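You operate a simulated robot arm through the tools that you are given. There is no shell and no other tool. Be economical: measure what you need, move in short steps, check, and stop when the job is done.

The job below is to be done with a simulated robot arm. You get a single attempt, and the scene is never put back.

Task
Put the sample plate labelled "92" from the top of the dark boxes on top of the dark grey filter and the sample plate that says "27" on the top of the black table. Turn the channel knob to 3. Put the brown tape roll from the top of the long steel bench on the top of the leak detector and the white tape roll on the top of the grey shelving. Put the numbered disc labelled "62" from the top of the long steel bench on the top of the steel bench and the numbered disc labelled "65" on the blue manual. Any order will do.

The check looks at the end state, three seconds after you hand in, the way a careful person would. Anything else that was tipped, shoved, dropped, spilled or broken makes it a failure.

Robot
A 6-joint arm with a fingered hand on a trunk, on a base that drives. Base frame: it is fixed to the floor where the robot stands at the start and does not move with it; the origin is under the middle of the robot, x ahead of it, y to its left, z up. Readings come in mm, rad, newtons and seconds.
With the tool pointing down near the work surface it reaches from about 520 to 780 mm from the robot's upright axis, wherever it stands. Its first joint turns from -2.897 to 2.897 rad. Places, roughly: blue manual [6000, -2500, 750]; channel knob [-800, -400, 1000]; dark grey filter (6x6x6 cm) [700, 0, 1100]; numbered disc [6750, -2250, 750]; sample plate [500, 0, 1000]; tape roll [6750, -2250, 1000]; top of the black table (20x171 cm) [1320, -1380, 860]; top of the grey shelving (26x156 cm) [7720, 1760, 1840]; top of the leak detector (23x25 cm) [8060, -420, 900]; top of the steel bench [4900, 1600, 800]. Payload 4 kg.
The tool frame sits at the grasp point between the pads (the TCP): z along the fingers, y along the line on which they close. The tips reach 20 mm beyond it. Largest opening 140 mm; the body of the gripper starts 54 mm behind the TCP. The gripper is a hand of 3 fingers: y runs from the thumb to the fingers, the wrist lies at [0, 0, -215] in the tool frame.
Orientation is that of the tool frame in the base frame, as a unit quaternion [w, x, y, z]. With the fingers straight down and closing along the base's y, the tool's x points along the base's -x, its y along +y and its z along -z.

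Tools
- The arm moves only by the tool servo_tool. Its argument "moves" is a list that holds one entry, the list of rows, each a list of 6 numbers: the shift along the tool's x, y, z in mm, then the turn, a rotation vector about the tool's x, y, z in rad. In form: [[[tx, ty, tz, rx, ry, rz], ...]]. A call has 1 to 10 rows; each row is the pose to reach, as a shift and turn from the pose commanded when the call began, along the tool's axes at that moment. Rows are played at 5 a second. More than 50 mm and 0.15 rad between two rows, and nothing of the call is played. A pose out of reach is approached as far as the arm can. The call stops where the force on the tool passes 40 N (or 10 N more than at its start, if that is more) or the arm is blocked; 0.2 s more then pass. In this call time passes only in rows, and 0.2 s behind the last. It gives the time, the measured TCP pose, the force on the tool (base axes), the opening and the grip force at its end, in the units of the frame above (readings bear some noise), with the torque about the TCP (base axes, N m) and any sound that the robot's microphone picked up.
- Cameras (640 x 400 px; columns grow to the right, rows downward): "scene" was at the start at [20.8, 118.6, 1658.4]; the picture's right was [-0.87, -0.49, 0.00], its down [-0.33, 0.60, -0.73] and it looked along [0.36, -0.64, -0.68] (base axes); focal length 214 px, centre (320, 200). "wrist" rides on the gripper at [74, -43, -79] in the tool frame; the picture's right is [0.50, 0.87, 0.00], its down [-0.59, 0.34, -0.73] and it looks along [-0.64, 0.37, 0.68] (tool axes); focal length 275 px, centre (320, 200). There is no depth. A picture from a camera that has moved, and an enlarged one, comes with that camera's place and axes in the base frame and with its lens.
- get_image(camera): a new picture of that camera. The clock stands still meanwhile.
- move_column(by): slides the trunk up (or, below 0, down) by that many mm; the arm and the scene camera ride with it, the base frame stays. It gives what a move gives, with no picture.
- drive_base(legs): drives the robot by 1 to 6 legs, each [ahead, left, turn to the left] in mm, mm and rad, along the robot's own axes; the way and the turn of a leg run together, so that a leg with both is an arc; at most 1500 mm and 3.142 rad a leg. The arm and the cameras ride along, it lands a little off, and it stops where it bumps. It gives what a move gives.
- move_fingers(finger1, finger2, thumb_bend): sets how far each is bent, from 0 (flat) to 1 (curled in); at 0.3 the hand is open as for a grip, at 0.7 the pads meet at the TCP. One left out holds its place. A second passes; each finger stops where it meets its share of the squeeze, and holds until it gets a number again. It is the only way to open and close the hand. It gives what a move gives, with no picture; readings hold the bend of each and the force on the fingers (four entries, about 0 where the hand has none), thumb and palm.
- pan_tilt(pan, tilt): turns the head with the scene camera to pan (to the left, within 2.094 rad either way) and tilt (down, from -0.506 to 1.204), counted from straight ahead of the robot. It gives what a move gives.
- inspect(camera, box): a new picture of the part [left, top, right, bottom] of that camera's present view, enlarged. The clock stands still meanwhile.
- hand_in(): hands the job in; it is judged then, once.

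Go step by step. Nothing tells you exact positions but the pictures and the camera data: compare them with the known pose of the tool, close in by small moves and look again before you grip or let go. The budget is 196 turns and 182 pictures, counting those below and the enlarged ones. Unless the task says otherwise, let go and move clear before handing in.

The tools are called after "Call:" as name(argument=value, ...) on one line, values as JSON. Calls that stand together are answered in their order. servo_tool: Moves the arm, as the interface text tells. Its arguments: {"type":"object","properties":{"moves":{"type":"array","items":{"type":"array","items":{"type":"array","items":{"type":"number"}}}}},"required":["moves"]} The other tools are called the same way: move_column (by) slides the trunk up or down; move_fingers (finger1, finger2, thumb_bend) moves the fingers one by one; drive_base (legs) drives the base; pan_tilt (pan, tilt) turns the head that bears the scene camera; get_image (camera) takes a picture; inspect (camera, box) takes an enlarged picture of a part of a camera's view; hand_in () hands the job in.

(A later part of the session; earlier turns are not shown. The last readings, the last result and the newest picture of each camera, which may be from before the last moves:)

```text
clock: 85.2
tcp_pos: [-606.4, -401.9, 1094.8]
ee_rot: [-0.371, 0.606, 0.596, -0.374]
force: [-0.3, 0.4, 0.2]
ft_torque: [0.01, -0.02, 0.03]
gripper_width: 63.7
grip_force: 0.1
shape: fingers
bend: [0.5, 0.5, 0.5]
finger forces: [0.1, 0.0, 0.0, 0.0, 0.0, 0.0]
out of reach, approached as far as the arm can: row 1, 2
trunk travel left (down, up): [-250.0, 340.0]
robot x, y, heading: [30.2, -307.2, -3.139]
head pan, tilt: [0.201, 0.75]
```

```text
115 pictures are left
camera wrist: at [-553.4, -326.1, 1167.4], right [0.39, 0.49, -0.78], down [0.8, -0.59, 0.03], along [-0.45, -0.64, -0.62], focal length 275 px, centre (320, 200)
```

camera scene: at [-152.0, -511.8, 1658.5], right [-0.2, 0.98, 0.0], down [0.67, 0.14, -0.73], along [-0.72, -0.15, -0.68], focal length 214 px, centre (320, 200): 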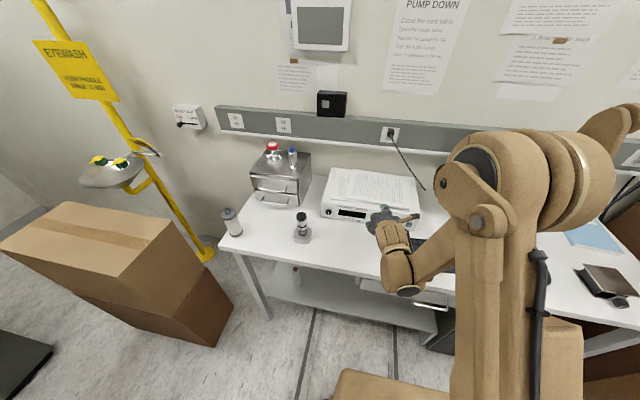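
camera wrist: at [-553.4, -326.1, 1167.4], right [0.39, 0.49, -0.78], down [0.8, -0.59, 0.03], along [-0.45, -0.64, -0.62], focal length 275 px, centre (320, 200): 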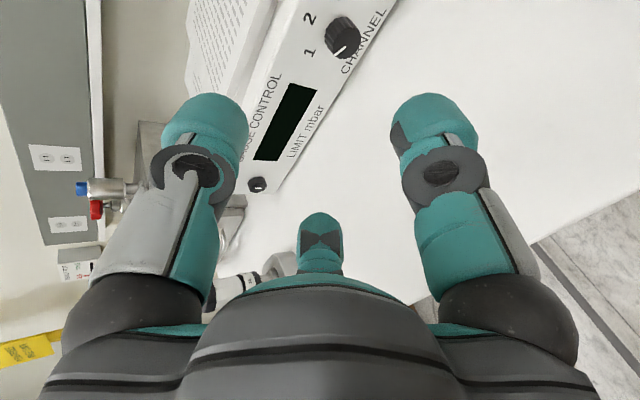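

Now I move forward to about 60 mm short of the knob.

Call:
servo_tool(moves=[[[3, 6, 32, 0, 0, 0], [6, 11, 65, 0, 0, 0], [9, 17, 97, 0, 0, 0], [12, 22, 129, 0, 0, 0]]])

Call:
get_image(camera="wrist")

Call:
inspect(camera="scene", box=[280, 150, 440, 260])

```text
clock: 86.2
tcp_pos: [-712.7, -389.6, 1018.4]
ee_rot: [-0.37, 0.606, 0.596, -0.375]
force: [-0.5, -0.6, 0.0]
ft_torque: [0.0, 0.0, -0.03]
gripper_width: 63.4
grip_force: 0.0
shape: fingers
bend: [0.5, 0.5, 0.5]
finger forces: [0.0, 0.0, 0.0, 0.1, 0.0, 0.1]
trunk travel left (down, up): [-250.0, 340.0]
robot x, y, heading: [31.3, -307.4, -3.14]
head pan, tilt: [0.201, 0.75]
```

```text
114 pictures are left
camera wrist: at [-659.7, -314.9, 1091.0], right [0.39, 0.49, -0.78], down [0.8, -0.59, 0.03], along [-0.45, -0.64, -0.62], focal length 275 px, centre (320, 200)
```

wrist: 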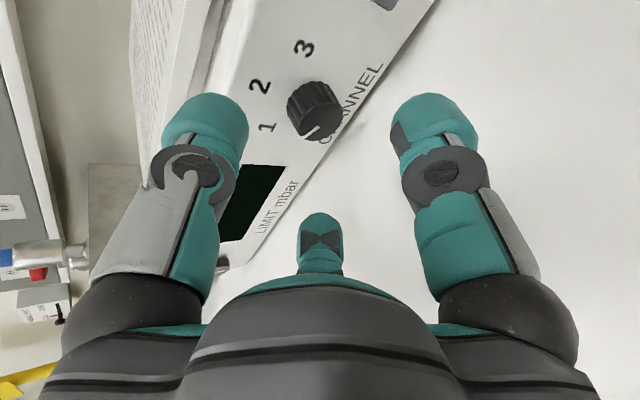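

```text
3.64 times, centred on (360, 205) of scene
camera zoom: at [-32.2, -510.9, 1658.5], right [-0.2, 0.98, 0.0], down [0.67, 0.14, -0.73], along [-0.72, -0.15, -0.68], focal length 780 px, centre (174, 182)
```

zoom: 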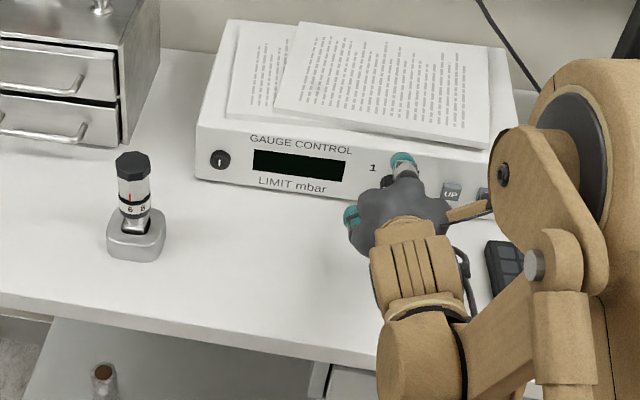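

Call:
inspect(camera="wrist", box=[240, 20, 400, 170])

```text
2.67 times, centred on (320, 95) of wrist
camera zoom: at [-659.7, -314.9, 1091.0], right [0.39, 0.49, -0.78], down [0.8, -0.59, 0.03], along [-0.45, -0.64, -0.62], focal length 734 px, centre (320, 480)
```

zoom: 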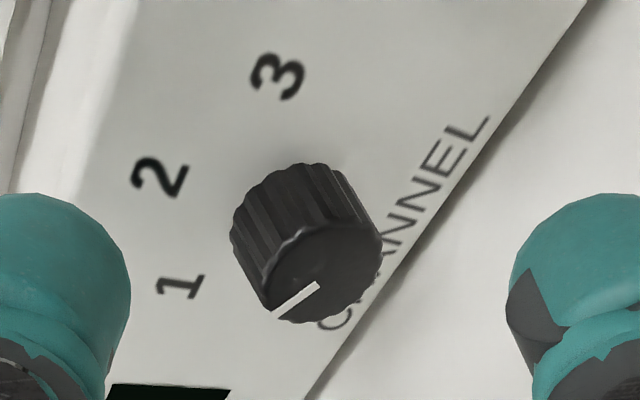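

The knob is about 26 mm in diameter with its cap near (-773,-392,986), and its pointer shows 1. I'll roll the hand 27° counter-clockwise to have travel for turning, and come to about 45 mm away.

Call:
servo_tool(moves=[[[-0.5, 1, 4, 0, 0, -0.12], [-1, 2, 8, 0, 0, -0.24], [-1.7, 3, 12, 0, 0, -0.36], [-2.4, 4, 15.4, 0, 0, -0.47]]])

Call:
get_image(camera="wrist")

```text
clock: 87.2
tcp_pos: [-717.8, -423.9, 1005.9]
ee_rot: [-0.46, 0.461, 0.709, -0.273]
force: [-0.4, -0.1, 0.0]
ft_torque: [-0.02, 0.01, -0.02]
gripper_width: 63.6
grip_force: 0.1
shape: fingers
bend: [0.5, 0.5, 0.5]
finger forces: [0.0, 0.0, 0.0, 0.0, 0.0, 0.0]
out of reach, approached as far as the arm can: row 3, 4
trunk travel left (down, up): [-250.0, 340.0]
robot x, y, heading: [30.3, -306.5, -3.139]
head pan, tilt: [0.201, 0.75]
```

```text
111 pictures are left
camera wrist: at [-673.7, -376.6, 1104.7], right [0.27, 0.82, -0.5], down [0.89, -0.41, -0.2], along [-0.37, -0.39, -0.84], focal length 275 px, centre (320, 200)
```

wrist: 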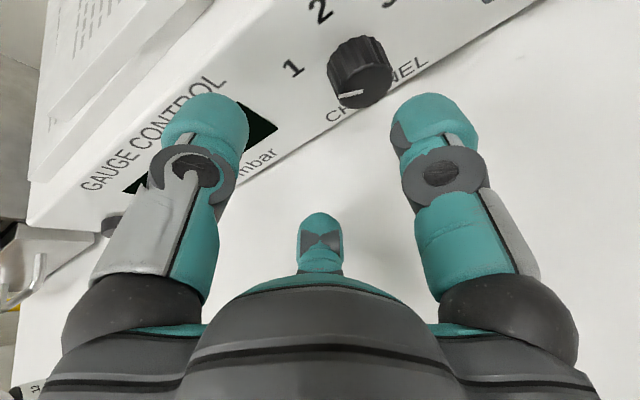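

The wrist limit stops that roll, so I'll use smaller strokes. I'll return to a roll of about -0.2 rad in front of the knob.

Call:
servo_tool(moves=[[[15, 4, 3, -0.003, -0.02, 0.128], [30.8, 9.2, 6.6, -0.006, -0.039, 0.257]]])

Call:
get_image(camera="wrist")

```text
clock: 87.8
tcp_pos: [-723.1, -401.3, 1008.1]
ee_rot: [-0.396, 0.538, 0.663, -0.338]
force: [-0.1, -0.3, -0.4]
ft_torque: [-0.02, 0.03, 0.0]
gripper_width: 63.4
grip_force: 0.1
shape: fingers
bend: [0.5, 0.5, 0.5]
finger forces: [0.0, 0.0, 0.0, 0.1, 0.0, 0.1]
out of reach, approached as far as the arm can: row 1, 2
trunk travel left (down, up): [-250.0, 340.0]
robot x, y, heading: [29.0, -307.6, -3.138]
head pan, tilt: [0.201, 0.75]
```

```text
110 pictures are left
camera wrist: at [-679.2, -334.5, 1093.9], right [0.33, 0.66, -0.68], down [0.87, -0.49, -0.06], along [-0.37, -0.57, -0.73], focal length 275 px, centre (320, 200)
```

wrist: 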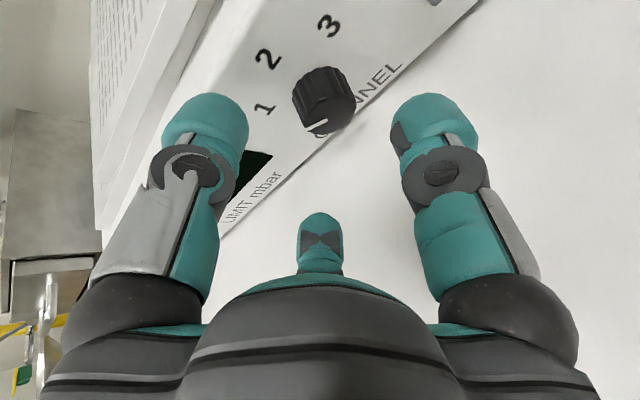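

I'm at the limit of the arm's sideways range. I'll retract a little, strafe the base right 150 mm and bring the hand back with the arm.

Call:
servo_tool(moves=[[[0, -20, -30, 0, 0, 0], [0, -50, -60, 0, 0, 0], [0, -80, -60, 0, 0, 0]]])

Call:
drive_base(legs=[[0, -150, 0]])

Call:
get_image(camera="wrist")

```text
clock: 88.6
tcp_pos: [-705.9, -415.3, 1104.5]
ee_rot: [-0.393, 0.536, 0.666, -0.34]
force: [-0.1, -0.7, -0.8]
ft_torque: [0.02, -0.02, 0.01]
gripper_width: 63.6
grip_force: 0.0
shape: fingers
bend: [0.5, 0.5, 0.5]
finger forces: [0.0, 0.0, 0.0, 0.1, 0.1, 0.0]
trunk travel left (down, up): [-250.0, 340.0]
robot x, y, heading: [29.2, -303.5, -3.139]
head pan, tilt: [0.201, 0.75]
```

```text
clock: 90.0
tcp_pos: [-707.4, -265.2, 1103.7]
ee_rot: [-0.393, 0.535, 0.666, -0.34]
force: [0.3, 0.9, 0.4]
ft_torque: [-0.01, -0.03, 0.01]
gripper_width: 63.5
grip_force: 0.0
shape: fingers
bend: [0.5, 0.5, 0.5]
finger forces: [0.1, 0.1, 0.0, 0.0, 0.0, 0.1]
trunk travel left (down, up): [-250.0, 340.0]
robot x, y, heading: [25.7, -155.5, -3.139]
head pan, tilt: [0.201, 0.75]
```

```text
109 pictures are left
camera wrist: at [-663.5, -196.5, 1190.0], right [0.33, 0.66, -0.68], down [0.87, -0.49, -0.05], along [-0.36, -0.57, -0.73], focal length 275 px, centre (320, 200)
```

wrist: 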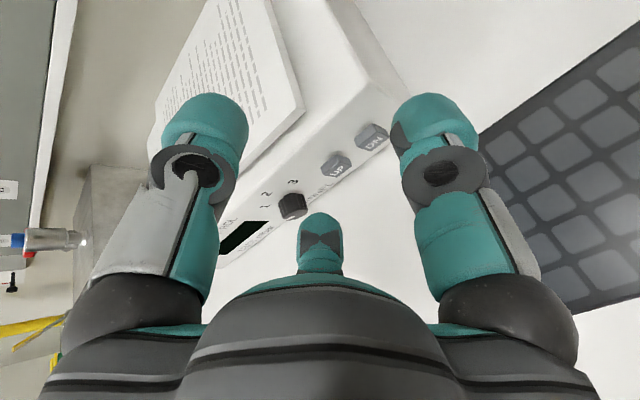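

Call:
servo_tool(moves=[[[-41, -8, 1, 0, 0, 0], [-83, -16, 3, 0, 0, 0], [-124, -25, 4, 0, 0, 0], [-129, 0, 24, 0, 0, 0], [-133, 25, 44, 0, 0, -0.1], [-137.5, 49.6, 62.3, 0, 0, -0.2]]])

Call:
get_image(camera="wrist")

```text
clock: 91.4
tcp_pos: [-724.5, -391.5, 1009.6]
ee_rot: [-0.426, 0.465, 0.717, -0.298]
force: [0.0, -0.2, -0.3]
ft_torque: [-0.01, 0.01, 0.01]
gripper_width: 63.6
grip_force: 0.0
shape: fingers
bend: [0.5, 0.5, 0.5]
finger forces: [0.1, 0.0, 0.1, 0.0, 0.0, 0.1]
trunk travel left (down, up): [-250.0, 340.0]
robot x, y, heading: [31.3, -157.1, -3.143]
head pan, tilt: [0.201, 0.75]
```

```text
108 pictures are left
camera wrist: at [-687.2, -336.8, 1106.3], right [0.26, 0.8, -0.55], down [0.91, -0.39, -0.14], along [-0.32, -0.46, -0.83], focal length 275 px, centre (320, 200)
```

wrist: 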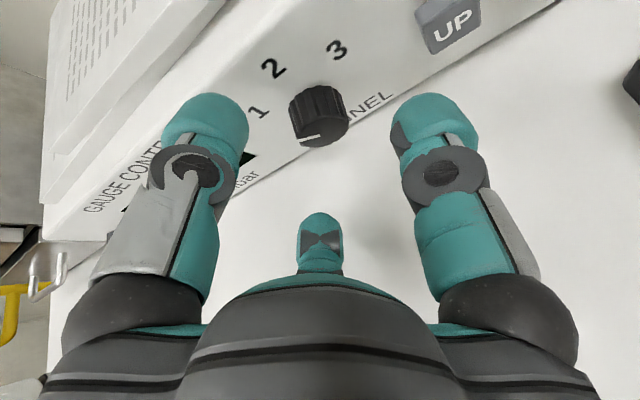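

Now it is reachable. I'll zoom in to get the exact knob offset.

Call:
inspect(camera="wrist", box=[250, 60, 390, 160])

```text
4.00 times, centred on (320, 110) of wrist
camera zoom: at [-687.2, -336.8, 1106.3], right [0.26, 0.8, -0.55], down [0.91, -0.39, -0.14], along [-0.32, -0.46, -0.83], focal length 1101 px, centre (320, 560)
```

zoom: 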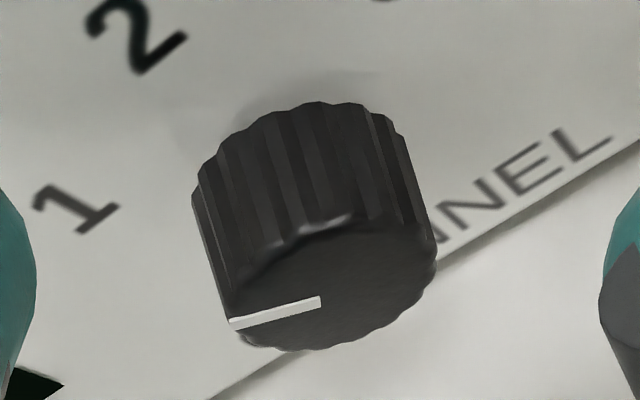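

The refined cap centre is about (-767,-388.5,990.5). I'll advance most of the way and check the alignment.

Call:
servo_tool(moves=[[[2, 0.5, 12, 0, 0, 0], [4.2, 1, 25, 0, 0, 0]]])

Call:
get_image(camera="wrist")

Call:
inspect(camera="scene", box=[290, 150, 410, 250])

```text
clock: 92.0
tcp_pos: [-741.2, -390.5, 1001.3]
ee_rot: [-0.426, 0.464, 0.716, -0.3]
force: [22.5, -2.9, 5.4]
ft_torque: [-0.05, 0.96, 0.45]
gripper_width: 61.1
grip_force: 11.2
shape: fingers
bend: [0.5, 0.5, 0.51]
finger forces: [0.0, 0.0, 0.0, 0.0, 22.5, 0.0]
trunk travel left (down, up): [-250.0, 340.0]
robot x, y, heading: [28.6, -156.4, -3.14]
head pan, tilt: [0.201, 0.75]
```

```text
106 pictures are left
camera wrist: at [-704.0, -335.5, 1097.9], right [0.25, 0.8, -0.55], down [0.91, -0.38, -0.14], along [-0.32, -0.47, -0.82], focal length 275 px, centre (320, 200)
```

wrist: 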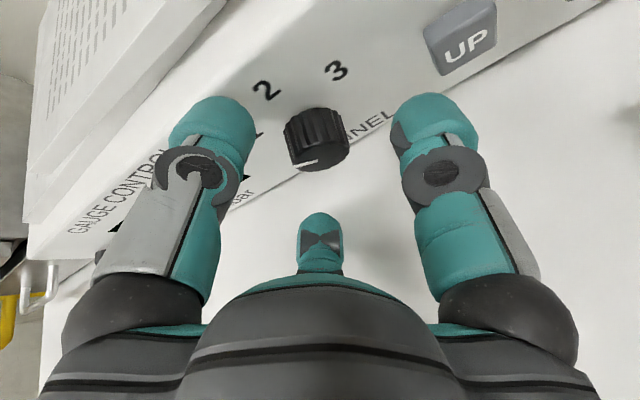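

```text
4.00 times, centred on (350, 200) of scene
camera zoom: at [-26.7, -362.6, 1658.8], right [-0.2, 0.98, 0.0], down [0.67, 0.14, -0.73], along [-0.72, -0.15, -0.68], focal length 858 px, centre (200, 200)
```

zoom: 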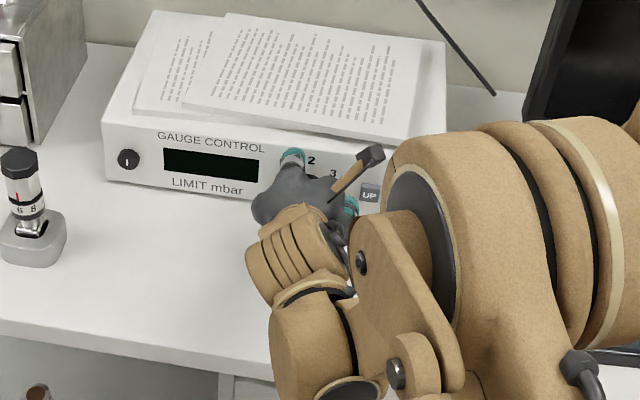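

The open thumb touched the panel, so I back off. I'll narrow the hand around the knob's 26 mm size first, then re-approach.

Call:
servo_tool(moves=[[[0, 0, -20, 0, 0, 0]]])

Call:
move_fingers(finger1=0.57, finger2=0.57, thumb_bend=0.58)

Call:
get_image(camera="wrist")

```text
clock: 92.4
tcp_pos: [-728.1, -386.1, 1009.7]
ee_rot: [-0.427, 0.465, 0.716, -0.298]
force: [1.2, -0.5, -0.3]
ft_torque: [0.02, 0.0, 0.01]
gripper_width: 63.3
grip_force: 0.0
shape: fingers
bend: [0.5, 0.5, 0.5]
finger forces: [0.0, 0.0, 0.1, 0.0, 0.0, 0.1]
trunk travel left (down, up): [-250.0, 340.0]
robot x, y, heading: [30.2, -156.9, -3.143]
head pan, tilt: [0.201, 0.75]
```

```text
clock: 93.4
tcp_pos: [-729.7, -388.5, 1008.6]
ee_rot: [-0.426, 0.465, 0.717, -0.298]
force: [0.2, -0.3, -0.2]
ft_torque: [0.01, -0.03, -0.01]
gripper_width: 43.5
grip_force: 0.0
shape: fingers
bend: [0.56, 0.56, 0.57]
finger forces: [0.1, 0.0, 0.1, 0.0, 0.0, 0.0]
trunk travel left (down, up): [-250.0, 340.0]
robot x, y, heading: [29.7, -157.1, -3.145]
head pan, tilt: [0.201, 0.75]
```

```text
104 pictures are left
camera wrist: at [-690.7, -332.7, 1104.9], right [0.26, 0.8, -0.55], down [0.91, -0.39, -0.14], along [-0.32, -0.46, -0.83], focal length 275 px, centre (320, 200)
```

wrist: 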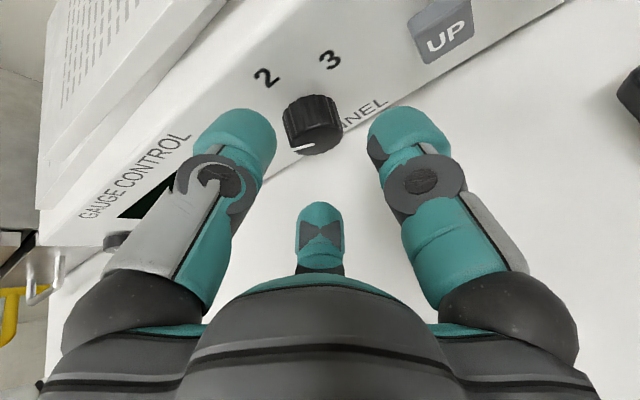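

Call:
servo_tool(moves=[[[0, 0, 10, 0, 0, 0], [0, 0.5, 20, 0, 0, 0], [0, 0.6, 27, 0, 0, 0]]])

Call:
get_image(camera="wrist")

```text
clock: 94.2
tcp_pos: [-749.4, -390.2, 997.1]
ee_rot: [-0.426, 0.465, 0.716, -0.3]
force: [18.5, -0.9, 7.4]
ft_torque: [-0.09, 0.59, 0.17]
gripper_width: 39.8
grip_force: 9.4
shape: fingers
bend: [0.56, 0.56, 0.59]
finger forces: [0.1, 0.0, 0.1, 0.0, 19.3, 0.0]
trunk travel left (down, up): [-250.0, 340.0]
robot x, y, heading: [29.9, -154.1, -3.138]
head pan, tilt: [0.201, 0.75]
```

```text
103 pictures are left
camera wrist: at [-711.1, -335.1, 1093.1], right [0.25, 0.8, -0.55], down [0.91, -0.39, -0.14], along [-0.32, -0.47, -0.82], focal length 275 px, centre (320, 200)
```

wrist: 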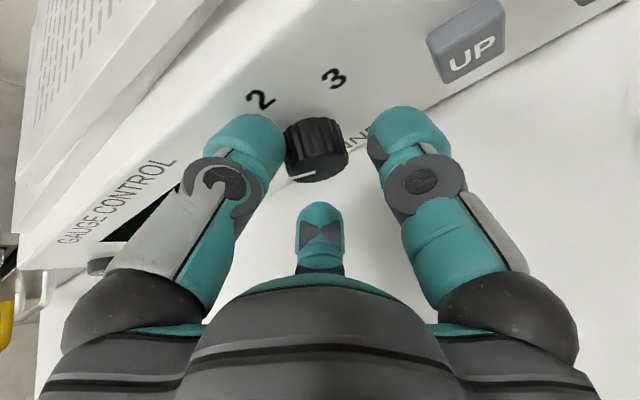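

The tilt makes the thumb meet the panel first. I'll back off, flatten the approach to about 18° below horizontal with the thumb on top, and use short strokes.

Call:
servo_tool(moves=[[[-1, 3, -24, 0, 0, 0], [-2, 6, -24, 0.051, 0.0215, 0.132], [-2.5, 8.7, -23, 0.102, 0.043, 0.264], [-2.5, 8.7, -21.8, 0.1535, 0.0645, 0.3965]]])

Call:
move_fingers(finger1=0.55, finger2=0.55, thumb_bend=0.6)

Call:
get_image(camera="wrist")

Call:
inspect(camera="scene", box=[290, 150, 410, 250])

```text
clock: 95.2
tcp_pos: [-729.1, -388.3, 996.5]
ee_rot: [-0.415, 0.574, 0.571, -0.415]
force: [-0.1, 0.2, -0.4]
ft_torque: [-0.01, 0.01, 0.01]
gripper_width: 43.3
grip_force: 0.2
shape: fingers
bend: [0.56, 0.56, 0.57]
finger forces: [0.0, 0.1, 0.0, 0.1, 0.1, 0.0]
trunk travel left (down, up): [-250.0, 340.0]
robot x, y, heading: [30.3, -153.1, -3.137]
head pan, tilt: [0.201, 0.75]
```

```text
clock: 96.2
tcp_pos: [-729.0, -388.1, 997.4]
ee_rot: [-0.416, 0.573, 0.571, -0.415]
force: [0.3, -0.3, -0.7]
ft_torque: [0.04, 0.0, -0.02]
gripper_width: 40.0
grip_force: 0.1
shape: fingers
bend: [0.55, 0.55, 0.6]
finger forces: [0.0, 0.0, 0.1, 0.0, 0.1, 0.1]
trunk travel left (down, up): [-250.0, 340.0]
robot x, y, heading: [30.8, -153.4, -3.144]
head pan, tilt: [0.201, 0.75]
```

```text
102 pictures are left
camera wrist: at [-666.1, -312.5, 1062.9], right [0.27, 0.5, -0.82], down [0.8, -0.59, -0.09], along [-0.53, -0.64, -0.56], focal length 275 px, centre (320, 200)
```

wrist: 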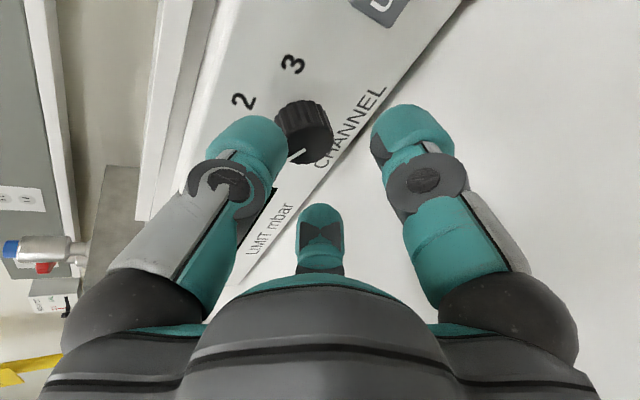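

```text
4.00 times, centred on (350, 200) of scene
camera zoom: at [-32.0, -362.2, 1658.5], right [-0.2, 0.98, 0.0], down [0.67, 0.14, -0.73], along [-0.72, -0.15, -0.68], focal length 858 px, centre (200, 200)
```

zoom: 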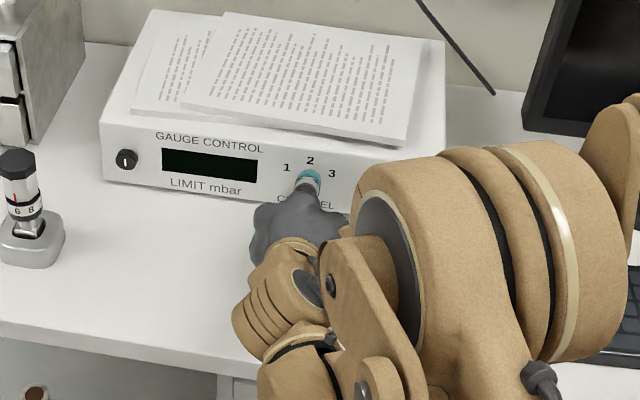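

The knob is nearly on axis: 3.5 mm toward the thumb side and 38 mm ahead. I'll advance with a small upward shift.

Call:
servo_tool(moves=[[[0, -4, 8, 0, 0, 0], [0, -4, 16, 0, 0, 0], [0, -4, 22, 0, 0, 0], [0, -4, 26, 0, 0, 0]]])

Call:
get_image(camera="wrist")

```text
clock: 97.2
tcp_pos: [-753.0, -386.9, 995.0]
ee_rot: [-0.416, 0.573, 0.571, -0.415]
force: [9.3, -0.7, 5.1]
ft_torque: [-0.01, 0.35, -0.04]
gripper_width: 40.4
grip_force: 5.6
shape: fingers
bend: [0.55, 0.55, 0.6]
finger forces: [0.1, 0.1, 0.0, 0.0, 10.9, 0.1]
trunk travel left (down, up): [-250.0, 340.0]
robot x, y, heading: [35.0, -156.6, -3.134]
head pan, tilt: [0.201, 0.75]
```

```text
100 pictures are left
camera wrist: at [-690.0, -312.7, 1059.7], right [0.27, 0.5, -0.82], down [0.8, -0.59, -0.09], along [-0.53, -0.64, -0.56], focal length 275 px, centre (320, 200)
```

wrist: 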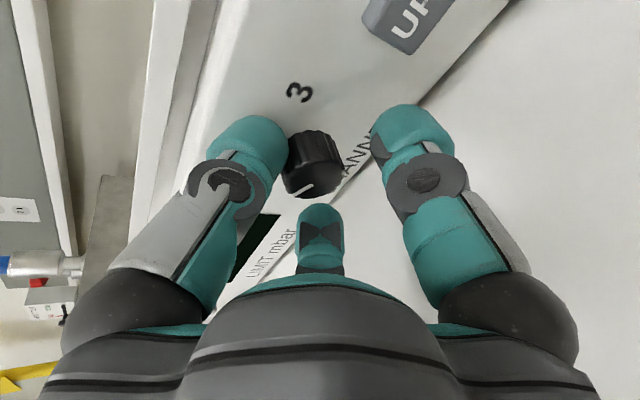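

The fingertips now straddle the knob. I'll ease back 1.5 mm and close on it.

Call:
servo_tool(moves=[[[0, 0, -1.5, 0, 0, 0]]])

Call:
move_fingers(finger1=0.7, finger2=0.7, thumb_bend=0.7)

Call:
get_image(camera="wrist")

```text
clock: 97.6
tcp_pos: [-753.1, -387.8, 993.4]
ee_rot: [-0.416, 0.573, 0.572, -0.414]
force: [4.4, 0.3, 3.4]
ft_torque: [-0.03, 0.15, 0.0]
gripper_width: 40.2
grip_force: 3.6
shape: fingers
bend: [0.55, 0.55, 0.6]
finger forces: [0.0, 0.1, 0.0, 0.0, 6.1, 0.0]
trunk travel left (down, up): [-250.0, 340.0]
robot x, y, heading: [28.7, -157.3, -3.138]
head pan, tilt: [0.201, 0.75]
```

```text
clock: 98.6
tcp_pos: [-753.2, -387.8, 993.8]
ee_rot: [-0.416, 0.573, 0.571, -0.415]
force: [-6.4, -1.7, 16.0]
ft_torque: [-0.04, 0.4, -0.01]
gripper_width: 25.0
grip_force: 18.2
shape: fingers
bend: [0.64, 0.63, 0.62]
finger forces: [7.3, 7.9, 0.0, 0.0, 20.5, 0.1]
trunk travel left (down, up): [-250.0, 340.0]
robot x, y, heading: [28.3, -159.3, -3.14]
head pan, tilt: [0.201, 0.75]
```

```text
99 pictures are left
camera wrist: at [-689.9, -312.4, 1059.8], right [0.27, 0.5, -0.82], down [0.8, -0.59, -0.09], along [-0.53, -0.64, -0.56], focal length 275 px, centre (320, 200)
```

wrist: 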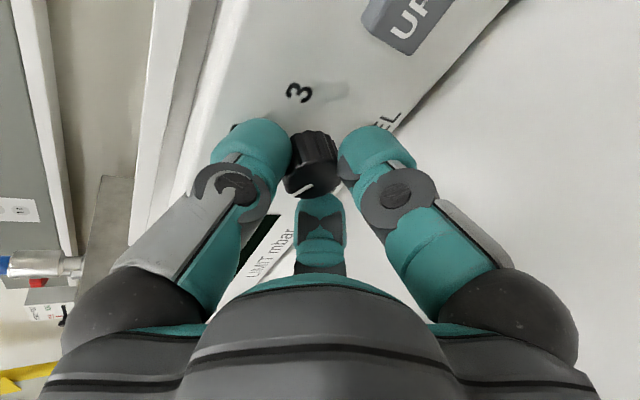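

A solid grip on the knob, about 18 N. I'll turn clockwise about the knob axis by about 0.36 rad.

Call:
servo_tool(moves=[[[0, -1, 0, 0, -0.006, 0.06], [0, -1.5, 0, 0, -0.012, 0.12], [0, -1.5, 0, 0, -0.018, 0.18], [0, -1.5, 0, 0, -0.0245, 0.24], [0, -1.5, 0, 0, -0.031, 0.3], [0, -1.5, 0, 0, -0.037, 0.36]]])

Call:
get_image(camera="wrist")

```text
clock: 100.0
tcp_pos: [-753.4, -387.4, 995.9]
ee_rot: [-0.324, 0.659, 0.467, -0.493]
force: [3.2, -2.6, 0.1]
ft_torque: [-0.01, 0.04, 0.14]
gripper_width: 24.6
grip_force: 17.3
shape: fingers
bend: [0.64, 0.63, 0.63]
finger forces: [9.9, 10.7, 0.0, 0.0, 14.2, 0.0]
trunk travel left (down, up): [-250.0, 340.0]
robot x, y, heading: [26.0, -157.7, -3.142]
head pan, tilt: [0.201, 0.75]
```

```text
98 pictures are left
camera wrist: at [-684.5, -299.4, 1031.6], right [0.29, 0.16, -0.94], down [0.75, -0.64, 0.13], along [-0.59, -0.75, -0.31], focal length 275 px, centre (320, 200)
```

wrist: 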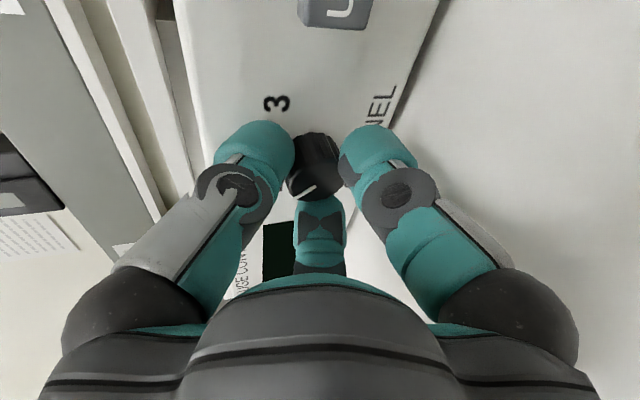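

The knob turned with the hand, with low forces. I'll continue by another 0.24 rad while watching the force.

Call:
servo_tool(moves=[[[0, 0, 0, 0, -0.006, 0.06], [0, 0, 0, 0, -0.012, 0.12], [0, 0, 0, 0, -0.018, 0.18], [0, 0, 0, 0, -0.0245, 0.24]]])

Call:
get_image(camera="wrist")

```text
clock: 101.0
tcp_pos: [-754.4, -387.2, 994.1]
ee_rot: [-0.257, 0.704, 0.389, -0.536]
force: [1.5, -3.9, 2.9]
ft_torque: [0.01, 0.06, 0.22]
gripper_width: 24.3
grip_force: 17.5
shape: fingers
bend: [0.64, 0.63, 0.63]
finger forces: [9.1, 11.5, 0.0, 0.0, 13.3, 0.0]
trunk travel left (down, up): [-250.0, 340.0]
robot x, y, heading: [33.5, -162.0, -3.135]
head pan, tilt: [0.201, 0.75]
```

```text
97 pictures are left
camera wrist: at [-680.0, -296.9, 1010.4], right [0.3, -0.08, -0.95], down [0.72, -0.63, 0.28], along [-0.63, -0.77, -0.13], focal length 275 px, centre (320, 200)
```

wrist: 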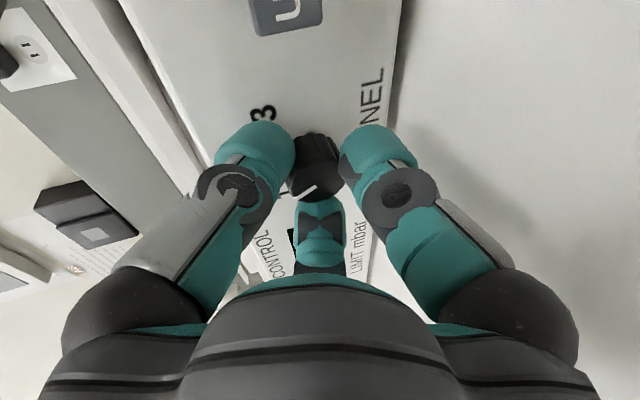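

Still free. I'll go another 0.2 rad.

Call:
servo_tool(moves=[[[0, 0, 0, 0, -0.005, 0.05], [0, 0, 0, 0, -0.01, 0.1], [0, 0, 0, 0, -0.015, 0.15], [0, 0, 0, 0, -0.02, 0.2]]])

Call:
get_image(camera="wrist")

Call:
inspect(camera="scene", box=[290, 150, 410, 250])

```text
clock: 102.0
tcp_pos: [-754.3, -388.2, 994.6]
ee_rot: [-0.198, 0.734, 0.319, -0.566]
force: [3.5, -3.0, 1.3]
ft_torque: [0.03, 0.01, 0.23]
gripper_width: 24.2
grip_force: 17.4
shape: fingers
bend: [0.64, 0.63, 0.63]
finger forces: [10.7, 11.5, 0.1, 0.0, 12.7, 0.1]
trunk travel left (down, up): [-250.0, 340.0]
robot x, y, heading: [25.3, -157.7, -3.139]
head pan, tilt: [0.201, 0.75]
```

```text
96 pictures are left
camera wrist: at [-676.5, -298.8, 992.9], right [0.29, -0.28, -0.92], down [0.69, -0.6, 0.4], along [-0.66, -0.75, 0.02], focal length 275 px, centre (320, 200)
```

wrist: 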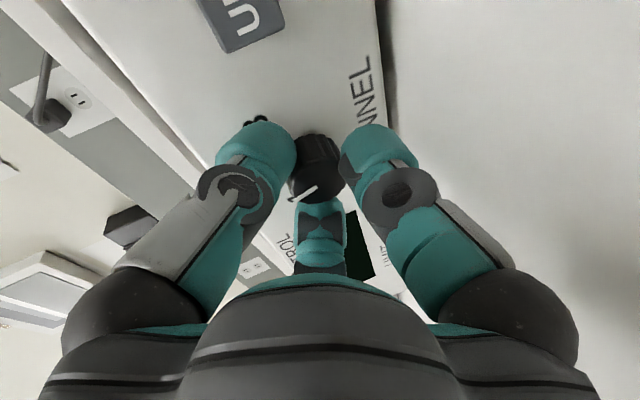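

```text
4.00 times, centred on (350, 200) of scene
camera zoom: at [-31.3, -362.7, 1658.5], right [-0.2, 0.98, 0.0], down [0.67, 0.14, -0.73], along [-0.72, -0.15, -0.68], focal length 858 px, centre (200, 200)
```

zoom: 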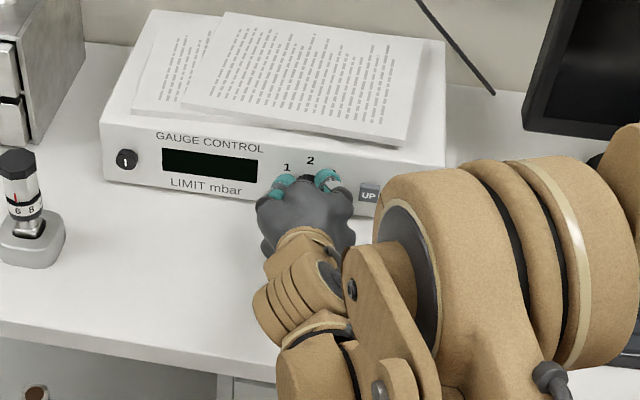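

That's about 46° turned. Now I regrip: open, ease back, rotate the hand back by 1.2 rad and check.

Call:
move_fingers(finger1=0.56, finger2=0.56, thumb_bend=0.59)

Call:
servo_tool(moves=[[[0, 0, -15, 0, 0, 0], [0, 0, -20, 0, 0.0136, -0.133], [0, 0, -20, 0, 0.027, -0.266], [0, 0, -20, 0, 0.0408, -0.4], [0, 0, -20, 0, 0.0544, -0.533], [0, 0, -20, 0, 0.068, -0.666], [0, 0, -20, 0, 0.0816, -0.8], [0, 0, -20, 0, 0.0952, -0.933], [0, 0, -20, 0, 0.1088, -1.066], [0, 0, -20, 0, 0.1224, -1.2]]])

Call:
get_image(camera="wrist")

Call:
inspect(camera="wrist", box=[240, 40, 400, 190])

```text
clock: 103.0
tcp_pos: [-754.6, -387.4, 994.4]
ee_rot: [-0.197, 0.734, 0.319, -0.566]
force: [5.5, 1.3, -1.5]
ft_torque: [-0.07, 0.05, -0.15]
gripper_width: 37.7
grip_force: 2.6
shape: fingers
bend: [0.56, 0.56, 0.6]
finger forces: [0.2, 0.0, 0.1, 0.0, 4.9, 0.1]
trunk travel left (down, up): [-250.0, 340.0]
robot x, y, heading: [31.4, -152.8, -3.143]
head pan, tilt: [0.201, 0.75]
```

```text
clock: 105.2
tcp_pos: [-736.3, -386.5, 999.8]
ee_rot: [-0.501, 0.456, 0.666, -0.312]
force: [0.5, -0.4, -0.1]
ft_torque: [-0.01, -0.03, -0.01]
gripper_width: 40.2
grip_force: 0.0
shape: fingers
bend: [0.56, 0.56, 0.59]
finger forces: [0.0, 0.1, 0.0, 0.0, 0.0, 0.2]
trunk travel left (down, up): [-250.0, 340.0]
robot x, y, heading: [27.3, -154.3, -3.14]
head pan, tilt: [0.201, 0.75]
```

```text
94 pictures are left
camera wrist: at [-677.4, -336.9, 1090.0], right [0.21, 0.8, -0.56], down [0.85, -0.44, -0.3], along [-0.49, -0.41, -0.77], focal length 275 px, centre (320, 200)
```

wrist: 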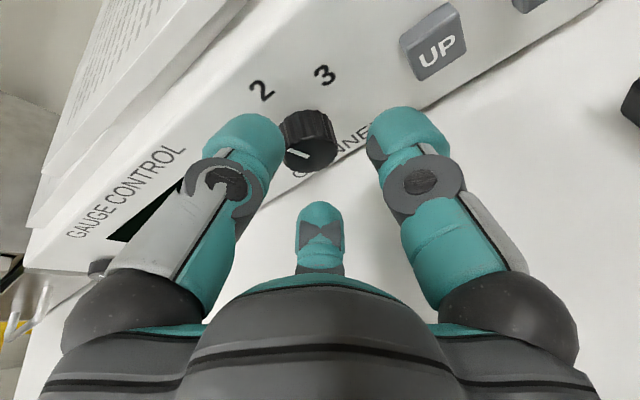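

```text
2.67 times, centred on (320, 115) of wrist
camera zoom: at [-677.4, -336.9, 1090.0], right [0.21, 0.8, -0.56], down [0.85, -0.44, -0.3], along [-0.49, -0.41, -0.77], focal length 734 px, centre (320, 427)
```

zoom: 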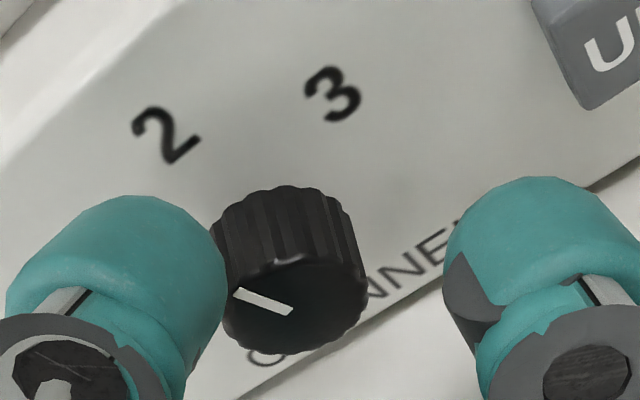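

The knob moved about 39° and now points between 1 and 2. I'll re-advance and close for the next stroke.

Call:
servo_tool(moves=[[[-1, -1.5, 6, 0, 0, 0], [-2, -3, 12, 0, 0, 0], [-2, -3, 17, 0, 0, 0]]])

Call:
move_fingers(finger1=0.72, finger2=0.72, thumb_bend=0.72)

Call:
get_image(camera="wrist")

```text
clock: 106.0
tcp_pos: [-752.7, -388.7, 997.6]
ee_rot: [-0.501, 0.456, 0.666, -0.311]
force: [0.1, 0.5, 0.0]
ft_torque: [0.03, 0.0, 0.02]
gripper_width: 40.0
grip_force: 0.2
shape: fingers
bend: [0.56, 0.56, 0.59]
finger forces: [0.0, 0.1, 0.0, 0.1, 0.3, 0.0]
trunk travel left (down, up): [-250.0, 340.0]
robot x, y, heading: [33.3, -156.0, -3.145]
head pan, tilt: [0.201, 0.75]
```

```text
clock: 107.0
tcp_pos: [-751.9, -387.6, 996.9]
ee_rot: [-0.501, 0.456, 0.666, -0.313]
force: [-5.1, -2.2, 7.8]
ft_torque: [0.0, 0.14, 0.07]
gripper_width: 22.9
grip_force: 16.1
shape: fingers
bend: [0.64, 0.62, 0.64]
finger forces: [8.0, 8.6, 0.1, 0.0, 15.9, 0.0]
trunk travel left (down, up): [-250.0, 340.0]
robot x, y, heading: [30.3, -151.4, -3.14]
head pan, tilt: [0.201, 0.75]
```

```text
92 pictures are left
camera wrist: at [-694.5, -339.0, 1087.4], right [0.21, 0.8, -0.57], down [0.85, -0.44, -0.3], along [-0.49, -0.41, -0.77], focal length 275 px, centre (320, 200)
```

wrist: 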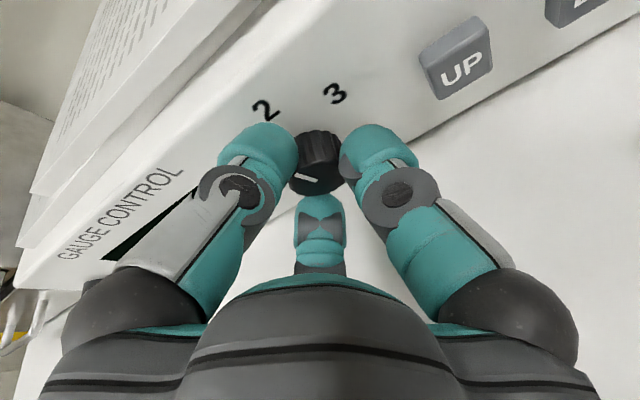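

Gripped again. I turn clockwise by 1.2 rad.

Call:
servo_tool(moves=[[[0, 0, 0, 0, -0.012, 0.12], [0, 0, 0, 0, -0.0245, 0.24], [0, 0, 0, 0, -0.037, 0.36], [0, 0, 0, 0, -0.049, 0.48], [0, 0, 0, 0, -0.061, 0.6], [0, 0, 0, 0, -0.0735, 0.72], [0, 0, 0, 0, -0.0857, 0.84], [0, 0, 0, 0, -0.098, 0.96], [0, 0, 0, 0, -0.11, 1.08], [0, 0, 0, 0, -0.1224, 1.2]]])

Call:
move_fingers(finger1=0.56, finger2=0.56, thumb_bend=0.59)

Call:
servo_tool(moves=[[[0, 0, -15, 0, 0, 0], [0, 0, -20, 0, 0.0136, -0.133], [0, 0, -20, 0, 0.027, -0.266], [0, 0, -20, 0, 0.0408, -0.4], [0, 0, -20, 0, 0.0544, -0.533], [0, 0, -20, 0, 0.068, -0.666], [0, 0, -20, 0, 0.0816, -0.8], [0, 0, -20, 0, 0.0952, -0.933], [0, 0, -20, 0, 0.1088, -1.066], [0, 0, -20, 0, 0.1224, -1.2]]])

Call:
inspect(camera="wrist", box=[220, 40, 400, 200])

```text
clock: 109.2
tcp_pos: [-751.3, -387.1, 997.9]
ee_rot: [-0.197, 0.735, 0.318, -0.566]
force: [2.2, 6.2, -3.4]
ft_torque: [0.09, -0.06, 0.07]
gripper_width: 23.0
grip_force: 16.6
shape: fingers
bend: [0.63, 0.62, 0.64]
finger forces: [10.5, 10.0, 0.0, 0.0, 12.0, 0.0]
trunk travel left (down, up): [-250.0, 340.0]
robot x, y, heading: [31.5, -155.2, -3.141]
head pan, tilt: [0.201, 0.75]
```

```text
clock: 110.2
tcp_pos: [-751.2, -389.4, 997.6]
ee_rot: [-0.197, 0.734, 0.319, -0.566]
force: [0.2, 0.3, 0.6]
ft_torque: [-0.01, 0.0, 0.02]
gripper_width: 40.3
grip_force: 0.0
shape: fingers
bend: [0.56, 0.56, 0.59]
finger forces: [0.1, 0.0, 0.1, 0.0, 0.0, 0.0]
trunk travel left (down, up): [-250.0, 340.0]
robot x, y, heading: [26.9, -157.4, -3.138]
head pan, tilt: [0.201, 0.75]
```

```text
clock: 112.4
tcp_pos: [-731.9, -386.9, 1002.3]
ee_rot: [-0.501, 0.455, 0.666, -0.312]
force: [0.2, -0.5, -0.4]
ft_torque: [-0.01, 0.03, 0.0]
gripper_width: 40.1
grip_force: 0.0
shape: fingers
bend: [0.56, 0.56, 0.59]
finger forces: [0.1, 0.0, 0.0, 0.0, 0.0, 0.1]
trunk travel left (down, up): [-250.0, 340.0]
robot x, y, heading: [27.2, -153.3, -3.138]
head pan, tilt: [0.201, 0.75]
```

```text
2.50 times, centred on (310, 120) of wrist
camera zoom: at [-674.9, -337.5, 1092.2], right [0.21, 0.8, -0.56], down [0.85, -0.44, -0.3], along [-0.49, -0.41, -0.77], focal length 688 px, centre (345, 400)
```

zoom: 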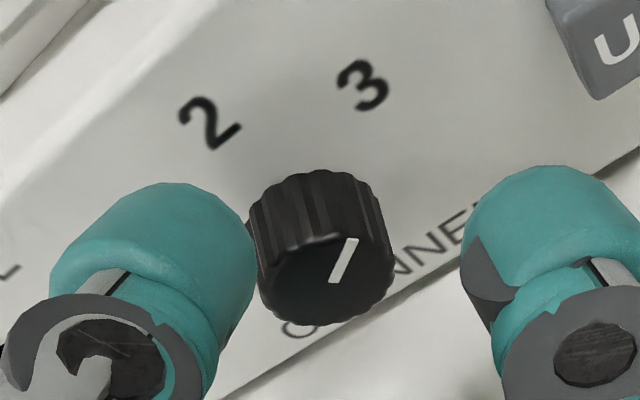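

The pointer now points toward 3. I'll retract the hand and check from the front.

Call:
servo_tool(moves=[[[0, 0, -40, 0, 0, 0], [0, -30, -70, 0, 0, 0], [0, -75, -80, 0, 0, 0], [0, -120, -80, 0, 0, 0], [0, -165, -80, 0, 0, 0], [0, -210, -80, 0, 0, 0]]])

Call:
inspect(camera="scene", box=[310, 165, 390, 215])

Call:
get_image(camera="wrist")

```text
clock: 113.8
tcp_pos: [-719.6, -471.4, 1212.0]
ee_rot: [-0.501, 0.457, 0.666, -0.312]
force: [0.3, 0.5, 0.2]
ft_torque: [0.0, -0.03, 0.0]
gripper_width: 40.2
grip_force: 0.2
shape: fingers
bend: [0.56, 0.56, 0.59]
finger forces: [0.0, 0.0, 0.1, 0.0, 0.1, 0.1]
trunk travel left (down, up): [-250.0, 340.0]
robot x, y, heading: [30.3, -157.5, -3.142]
head pan, tilt: [0.201, 0.75]
```

```text
8.00 times, centred on (350, 190) of scene
camera zoom: at [-31.7, -362.3, 1658.5], right [-0.2, 0.98, 0.0], down [0.67, 0.14, -0.73], along [-0.72, -0.15, -0.68], focal length 1716 px, centre (80, 280)
```

zoom: 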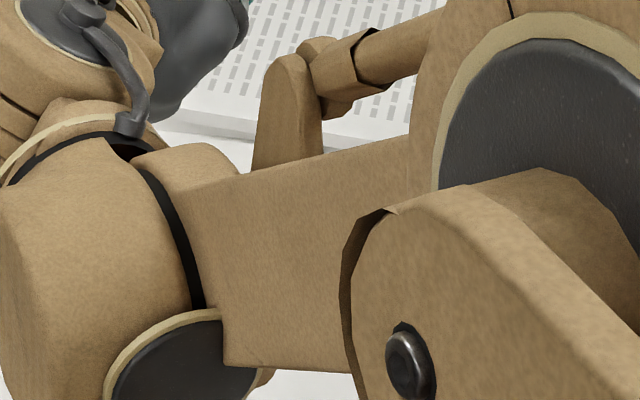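

```text
89 pictures are left
camera wrist: at [-661.8, -422.4, 1301.7], right [0.22, 0.8, -0.56], down [0.85, -0.44, -0.3], along [-0.49, -0.41, -0.77], focal length 275 px, centre (320, 200)
```

wrist: 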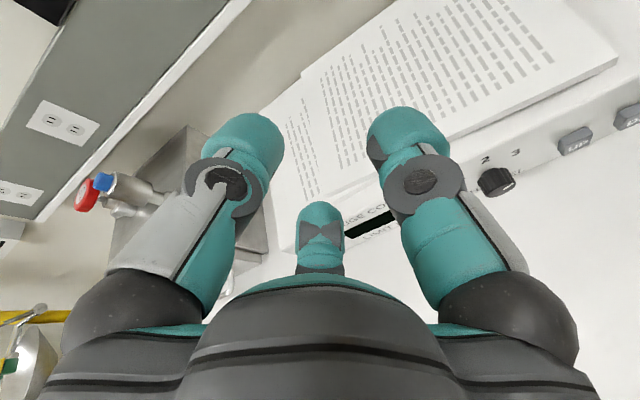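

The arm blocks that view. I'll back away and strafe left along the aisle, then check the knob from there.

Call:
drive_base(legs=[[-90, 0, 0], [0, 440, 0]])

Call:
pan_tilt(pan=-0.25, tilt=0.65)

Call:
get_image(camera="scene")

```text
clock: 117.1
tcp_pos: [-628.7, -907.9, 1211.7]
ee_rot: [-0.501, 0.456, 0.666, -0.312]
force: [-1.0, 0.1, -0.2]
ft_torque: [0.0, -0.04, -0.04]
gripper_width: 40.2
grip_force: 0.1
shape: fingers
bend: [0.56, 0.56, 0.59]
finger forces: [0.1, 0.1, 0.0, 0.1, 0.0, 0.0]
trunk travel left (down, up): [-250.0, 340.0]
robot x, y, heading: [121.7, -594.5, -3.137]
head pan, tilt: [0.201, 0.75]
```

```text
clock: 118.0
tcp_pos: [-629.3, -907.9, 1211.3]
ee_rot: [-0.5, 0.456, 0.667, -0.313]
force: [0.1, -0.5, -0.4]
ft_torque: [-0.03, 0.02, 0.0]
gripper_width: 40.1
grip_force: 0.0
shape: fingers
bend: [0.56, 0.56, 0.59]
finger forces: [0.1, 0.0, 0.0, 0.0, 0.0, 0.0]
trunk travel left (down, up): [-250.0, 340.0]
robot x, y, heading: [121.6, -588.7, -3.138]
head pan, tilt: [-0.25, 0.649]
```

```text
88 pictures are left
camera scene: at [55.8, -758.8, 1667.1], right [0.24, 0.97, 0.0], down [0.59, -0.15, -0.8], along [-0.77, 0.19, -0.6], focal length 214 px, centre (320, 200)
```

scene: 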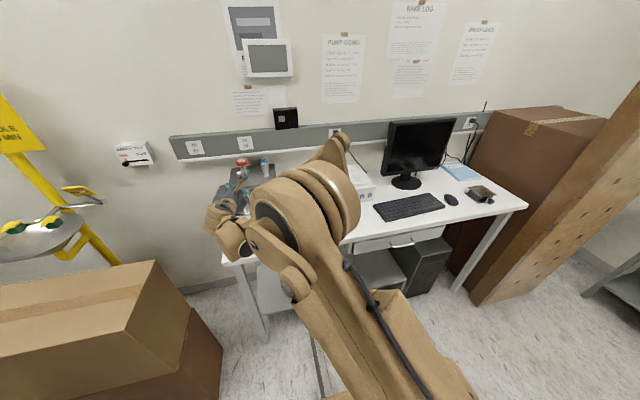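

The elbow hides the knob. I'll bring the arm back to a neutral, downward carrying pose and then turn to look.

Call:
servo_tool(moves=[[[26, 7, -16, -0.082, 0.0513, 0.109], [52, 14, -32, -0.164, 0.103, 0.219], [78, 20, -48, -0.246, 0.154, 0.328], [104, 27, -64, -0.328, 0.205, 0.437], [130, 34, -80, -0.41, 0.257, 0.547], [156, 41, -95, -0.492, 0.308, 0.656], [182, 48, -111, -0.574, 0.359, 0.765], [208, 54, -127, -0.656, 0.411, 0.875], [233, 61, -143, -0.738, 0.462, 0.984], [259, 68, -159, -0.82, 0.513, 1.093]]])

Call:
servo_tool(moves=[[[0, 0, 0, -0.082, 0.0513, 0.109], [0, 0, 0, -0.164, 0.103, 0.219], [0, 0, 0, -0.246, 0.154, 0.328], [0, 0, 0, -0.328, 0.205, 0.437], [0, 0, 0, -0.41, 0.257, 0.547]]])

Call:
get_image(camera="scene")

```text
clock: 120.2
tcp_pos: [-476.9, -647.1, 1299.8]
ee_rot: [-0.201, 0.934, 0.268, -0.126]
force: [0.7, 0.1, -0.3]
ft_torque: [-0.04, 0.01, -0.03]
gripper_width: 40.0
grip_force: 0.1
shape: fingers
bend: [0.56, 0.56, 0.59]
finger forces: [0.1, 0.1, 0.1, 0.1, 0.1, 0.0]
trunk travel left (down, up): [-250.0, 340.0]
robot x, y, heading: [120.9, -590.9, -3.133]
head pan, tilt: [-0.25, 0.649]
```

```text
clock: 121.4
tcp_pos: [-477.7, -648.5, 1299.0]
ee_rot: [-0.001, 1.0, 0.001, -0.001]
force: [-0.4, 0.7, 0.2]
ft_torque: [-0.02, -0.01, 0.02]
gripper_width: 40.5
grip_force: 0.1
shape: fingers
bend: [0.56, 0.56, 0.59]
finger forces: [0.0, 0.1, 0.1, 0.0, 0.1, 0.0]
trunk travel left (down, up): [-250.0, 340.0]
robot x, y, heading: [120.4, -591.0, -3.139]
head pan, tilt: [-0.25, 0.649]
```

```text
87 pictures are left
camera scene: at [55.4, -758.0, 1667.2], right [0.24, 0.97, 0.0], down [0.59, -0.15, -0.8], along [-0.77, 0.19, -0.6], focal length 214 px, centre (320, 200)
```

scene: 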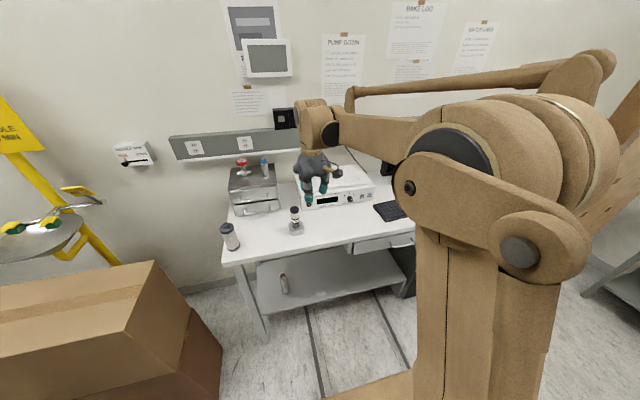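

Call:
inspect(camera="scene", box=[320, 180, 380, 215])

```text
10.67 times, centred on (350, 198) of scene
camera zoom: at [55.4, -758.0, 1667.2], right [0.24, 0.97, 0.0], down [0.59, -0.15, -0.8], along [-0.77, 0.19, -0.6], focal length 2288 px, centre (0, 227)
```

zoom: 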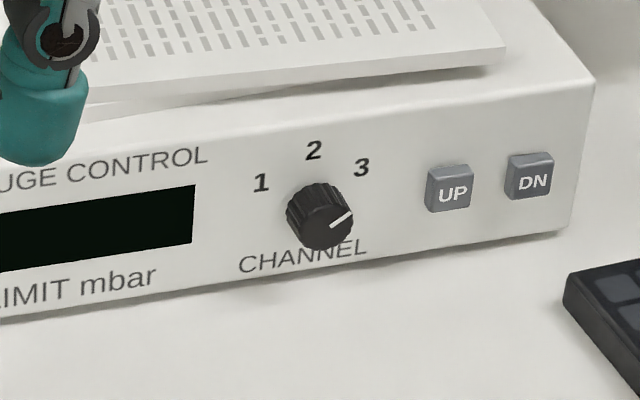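

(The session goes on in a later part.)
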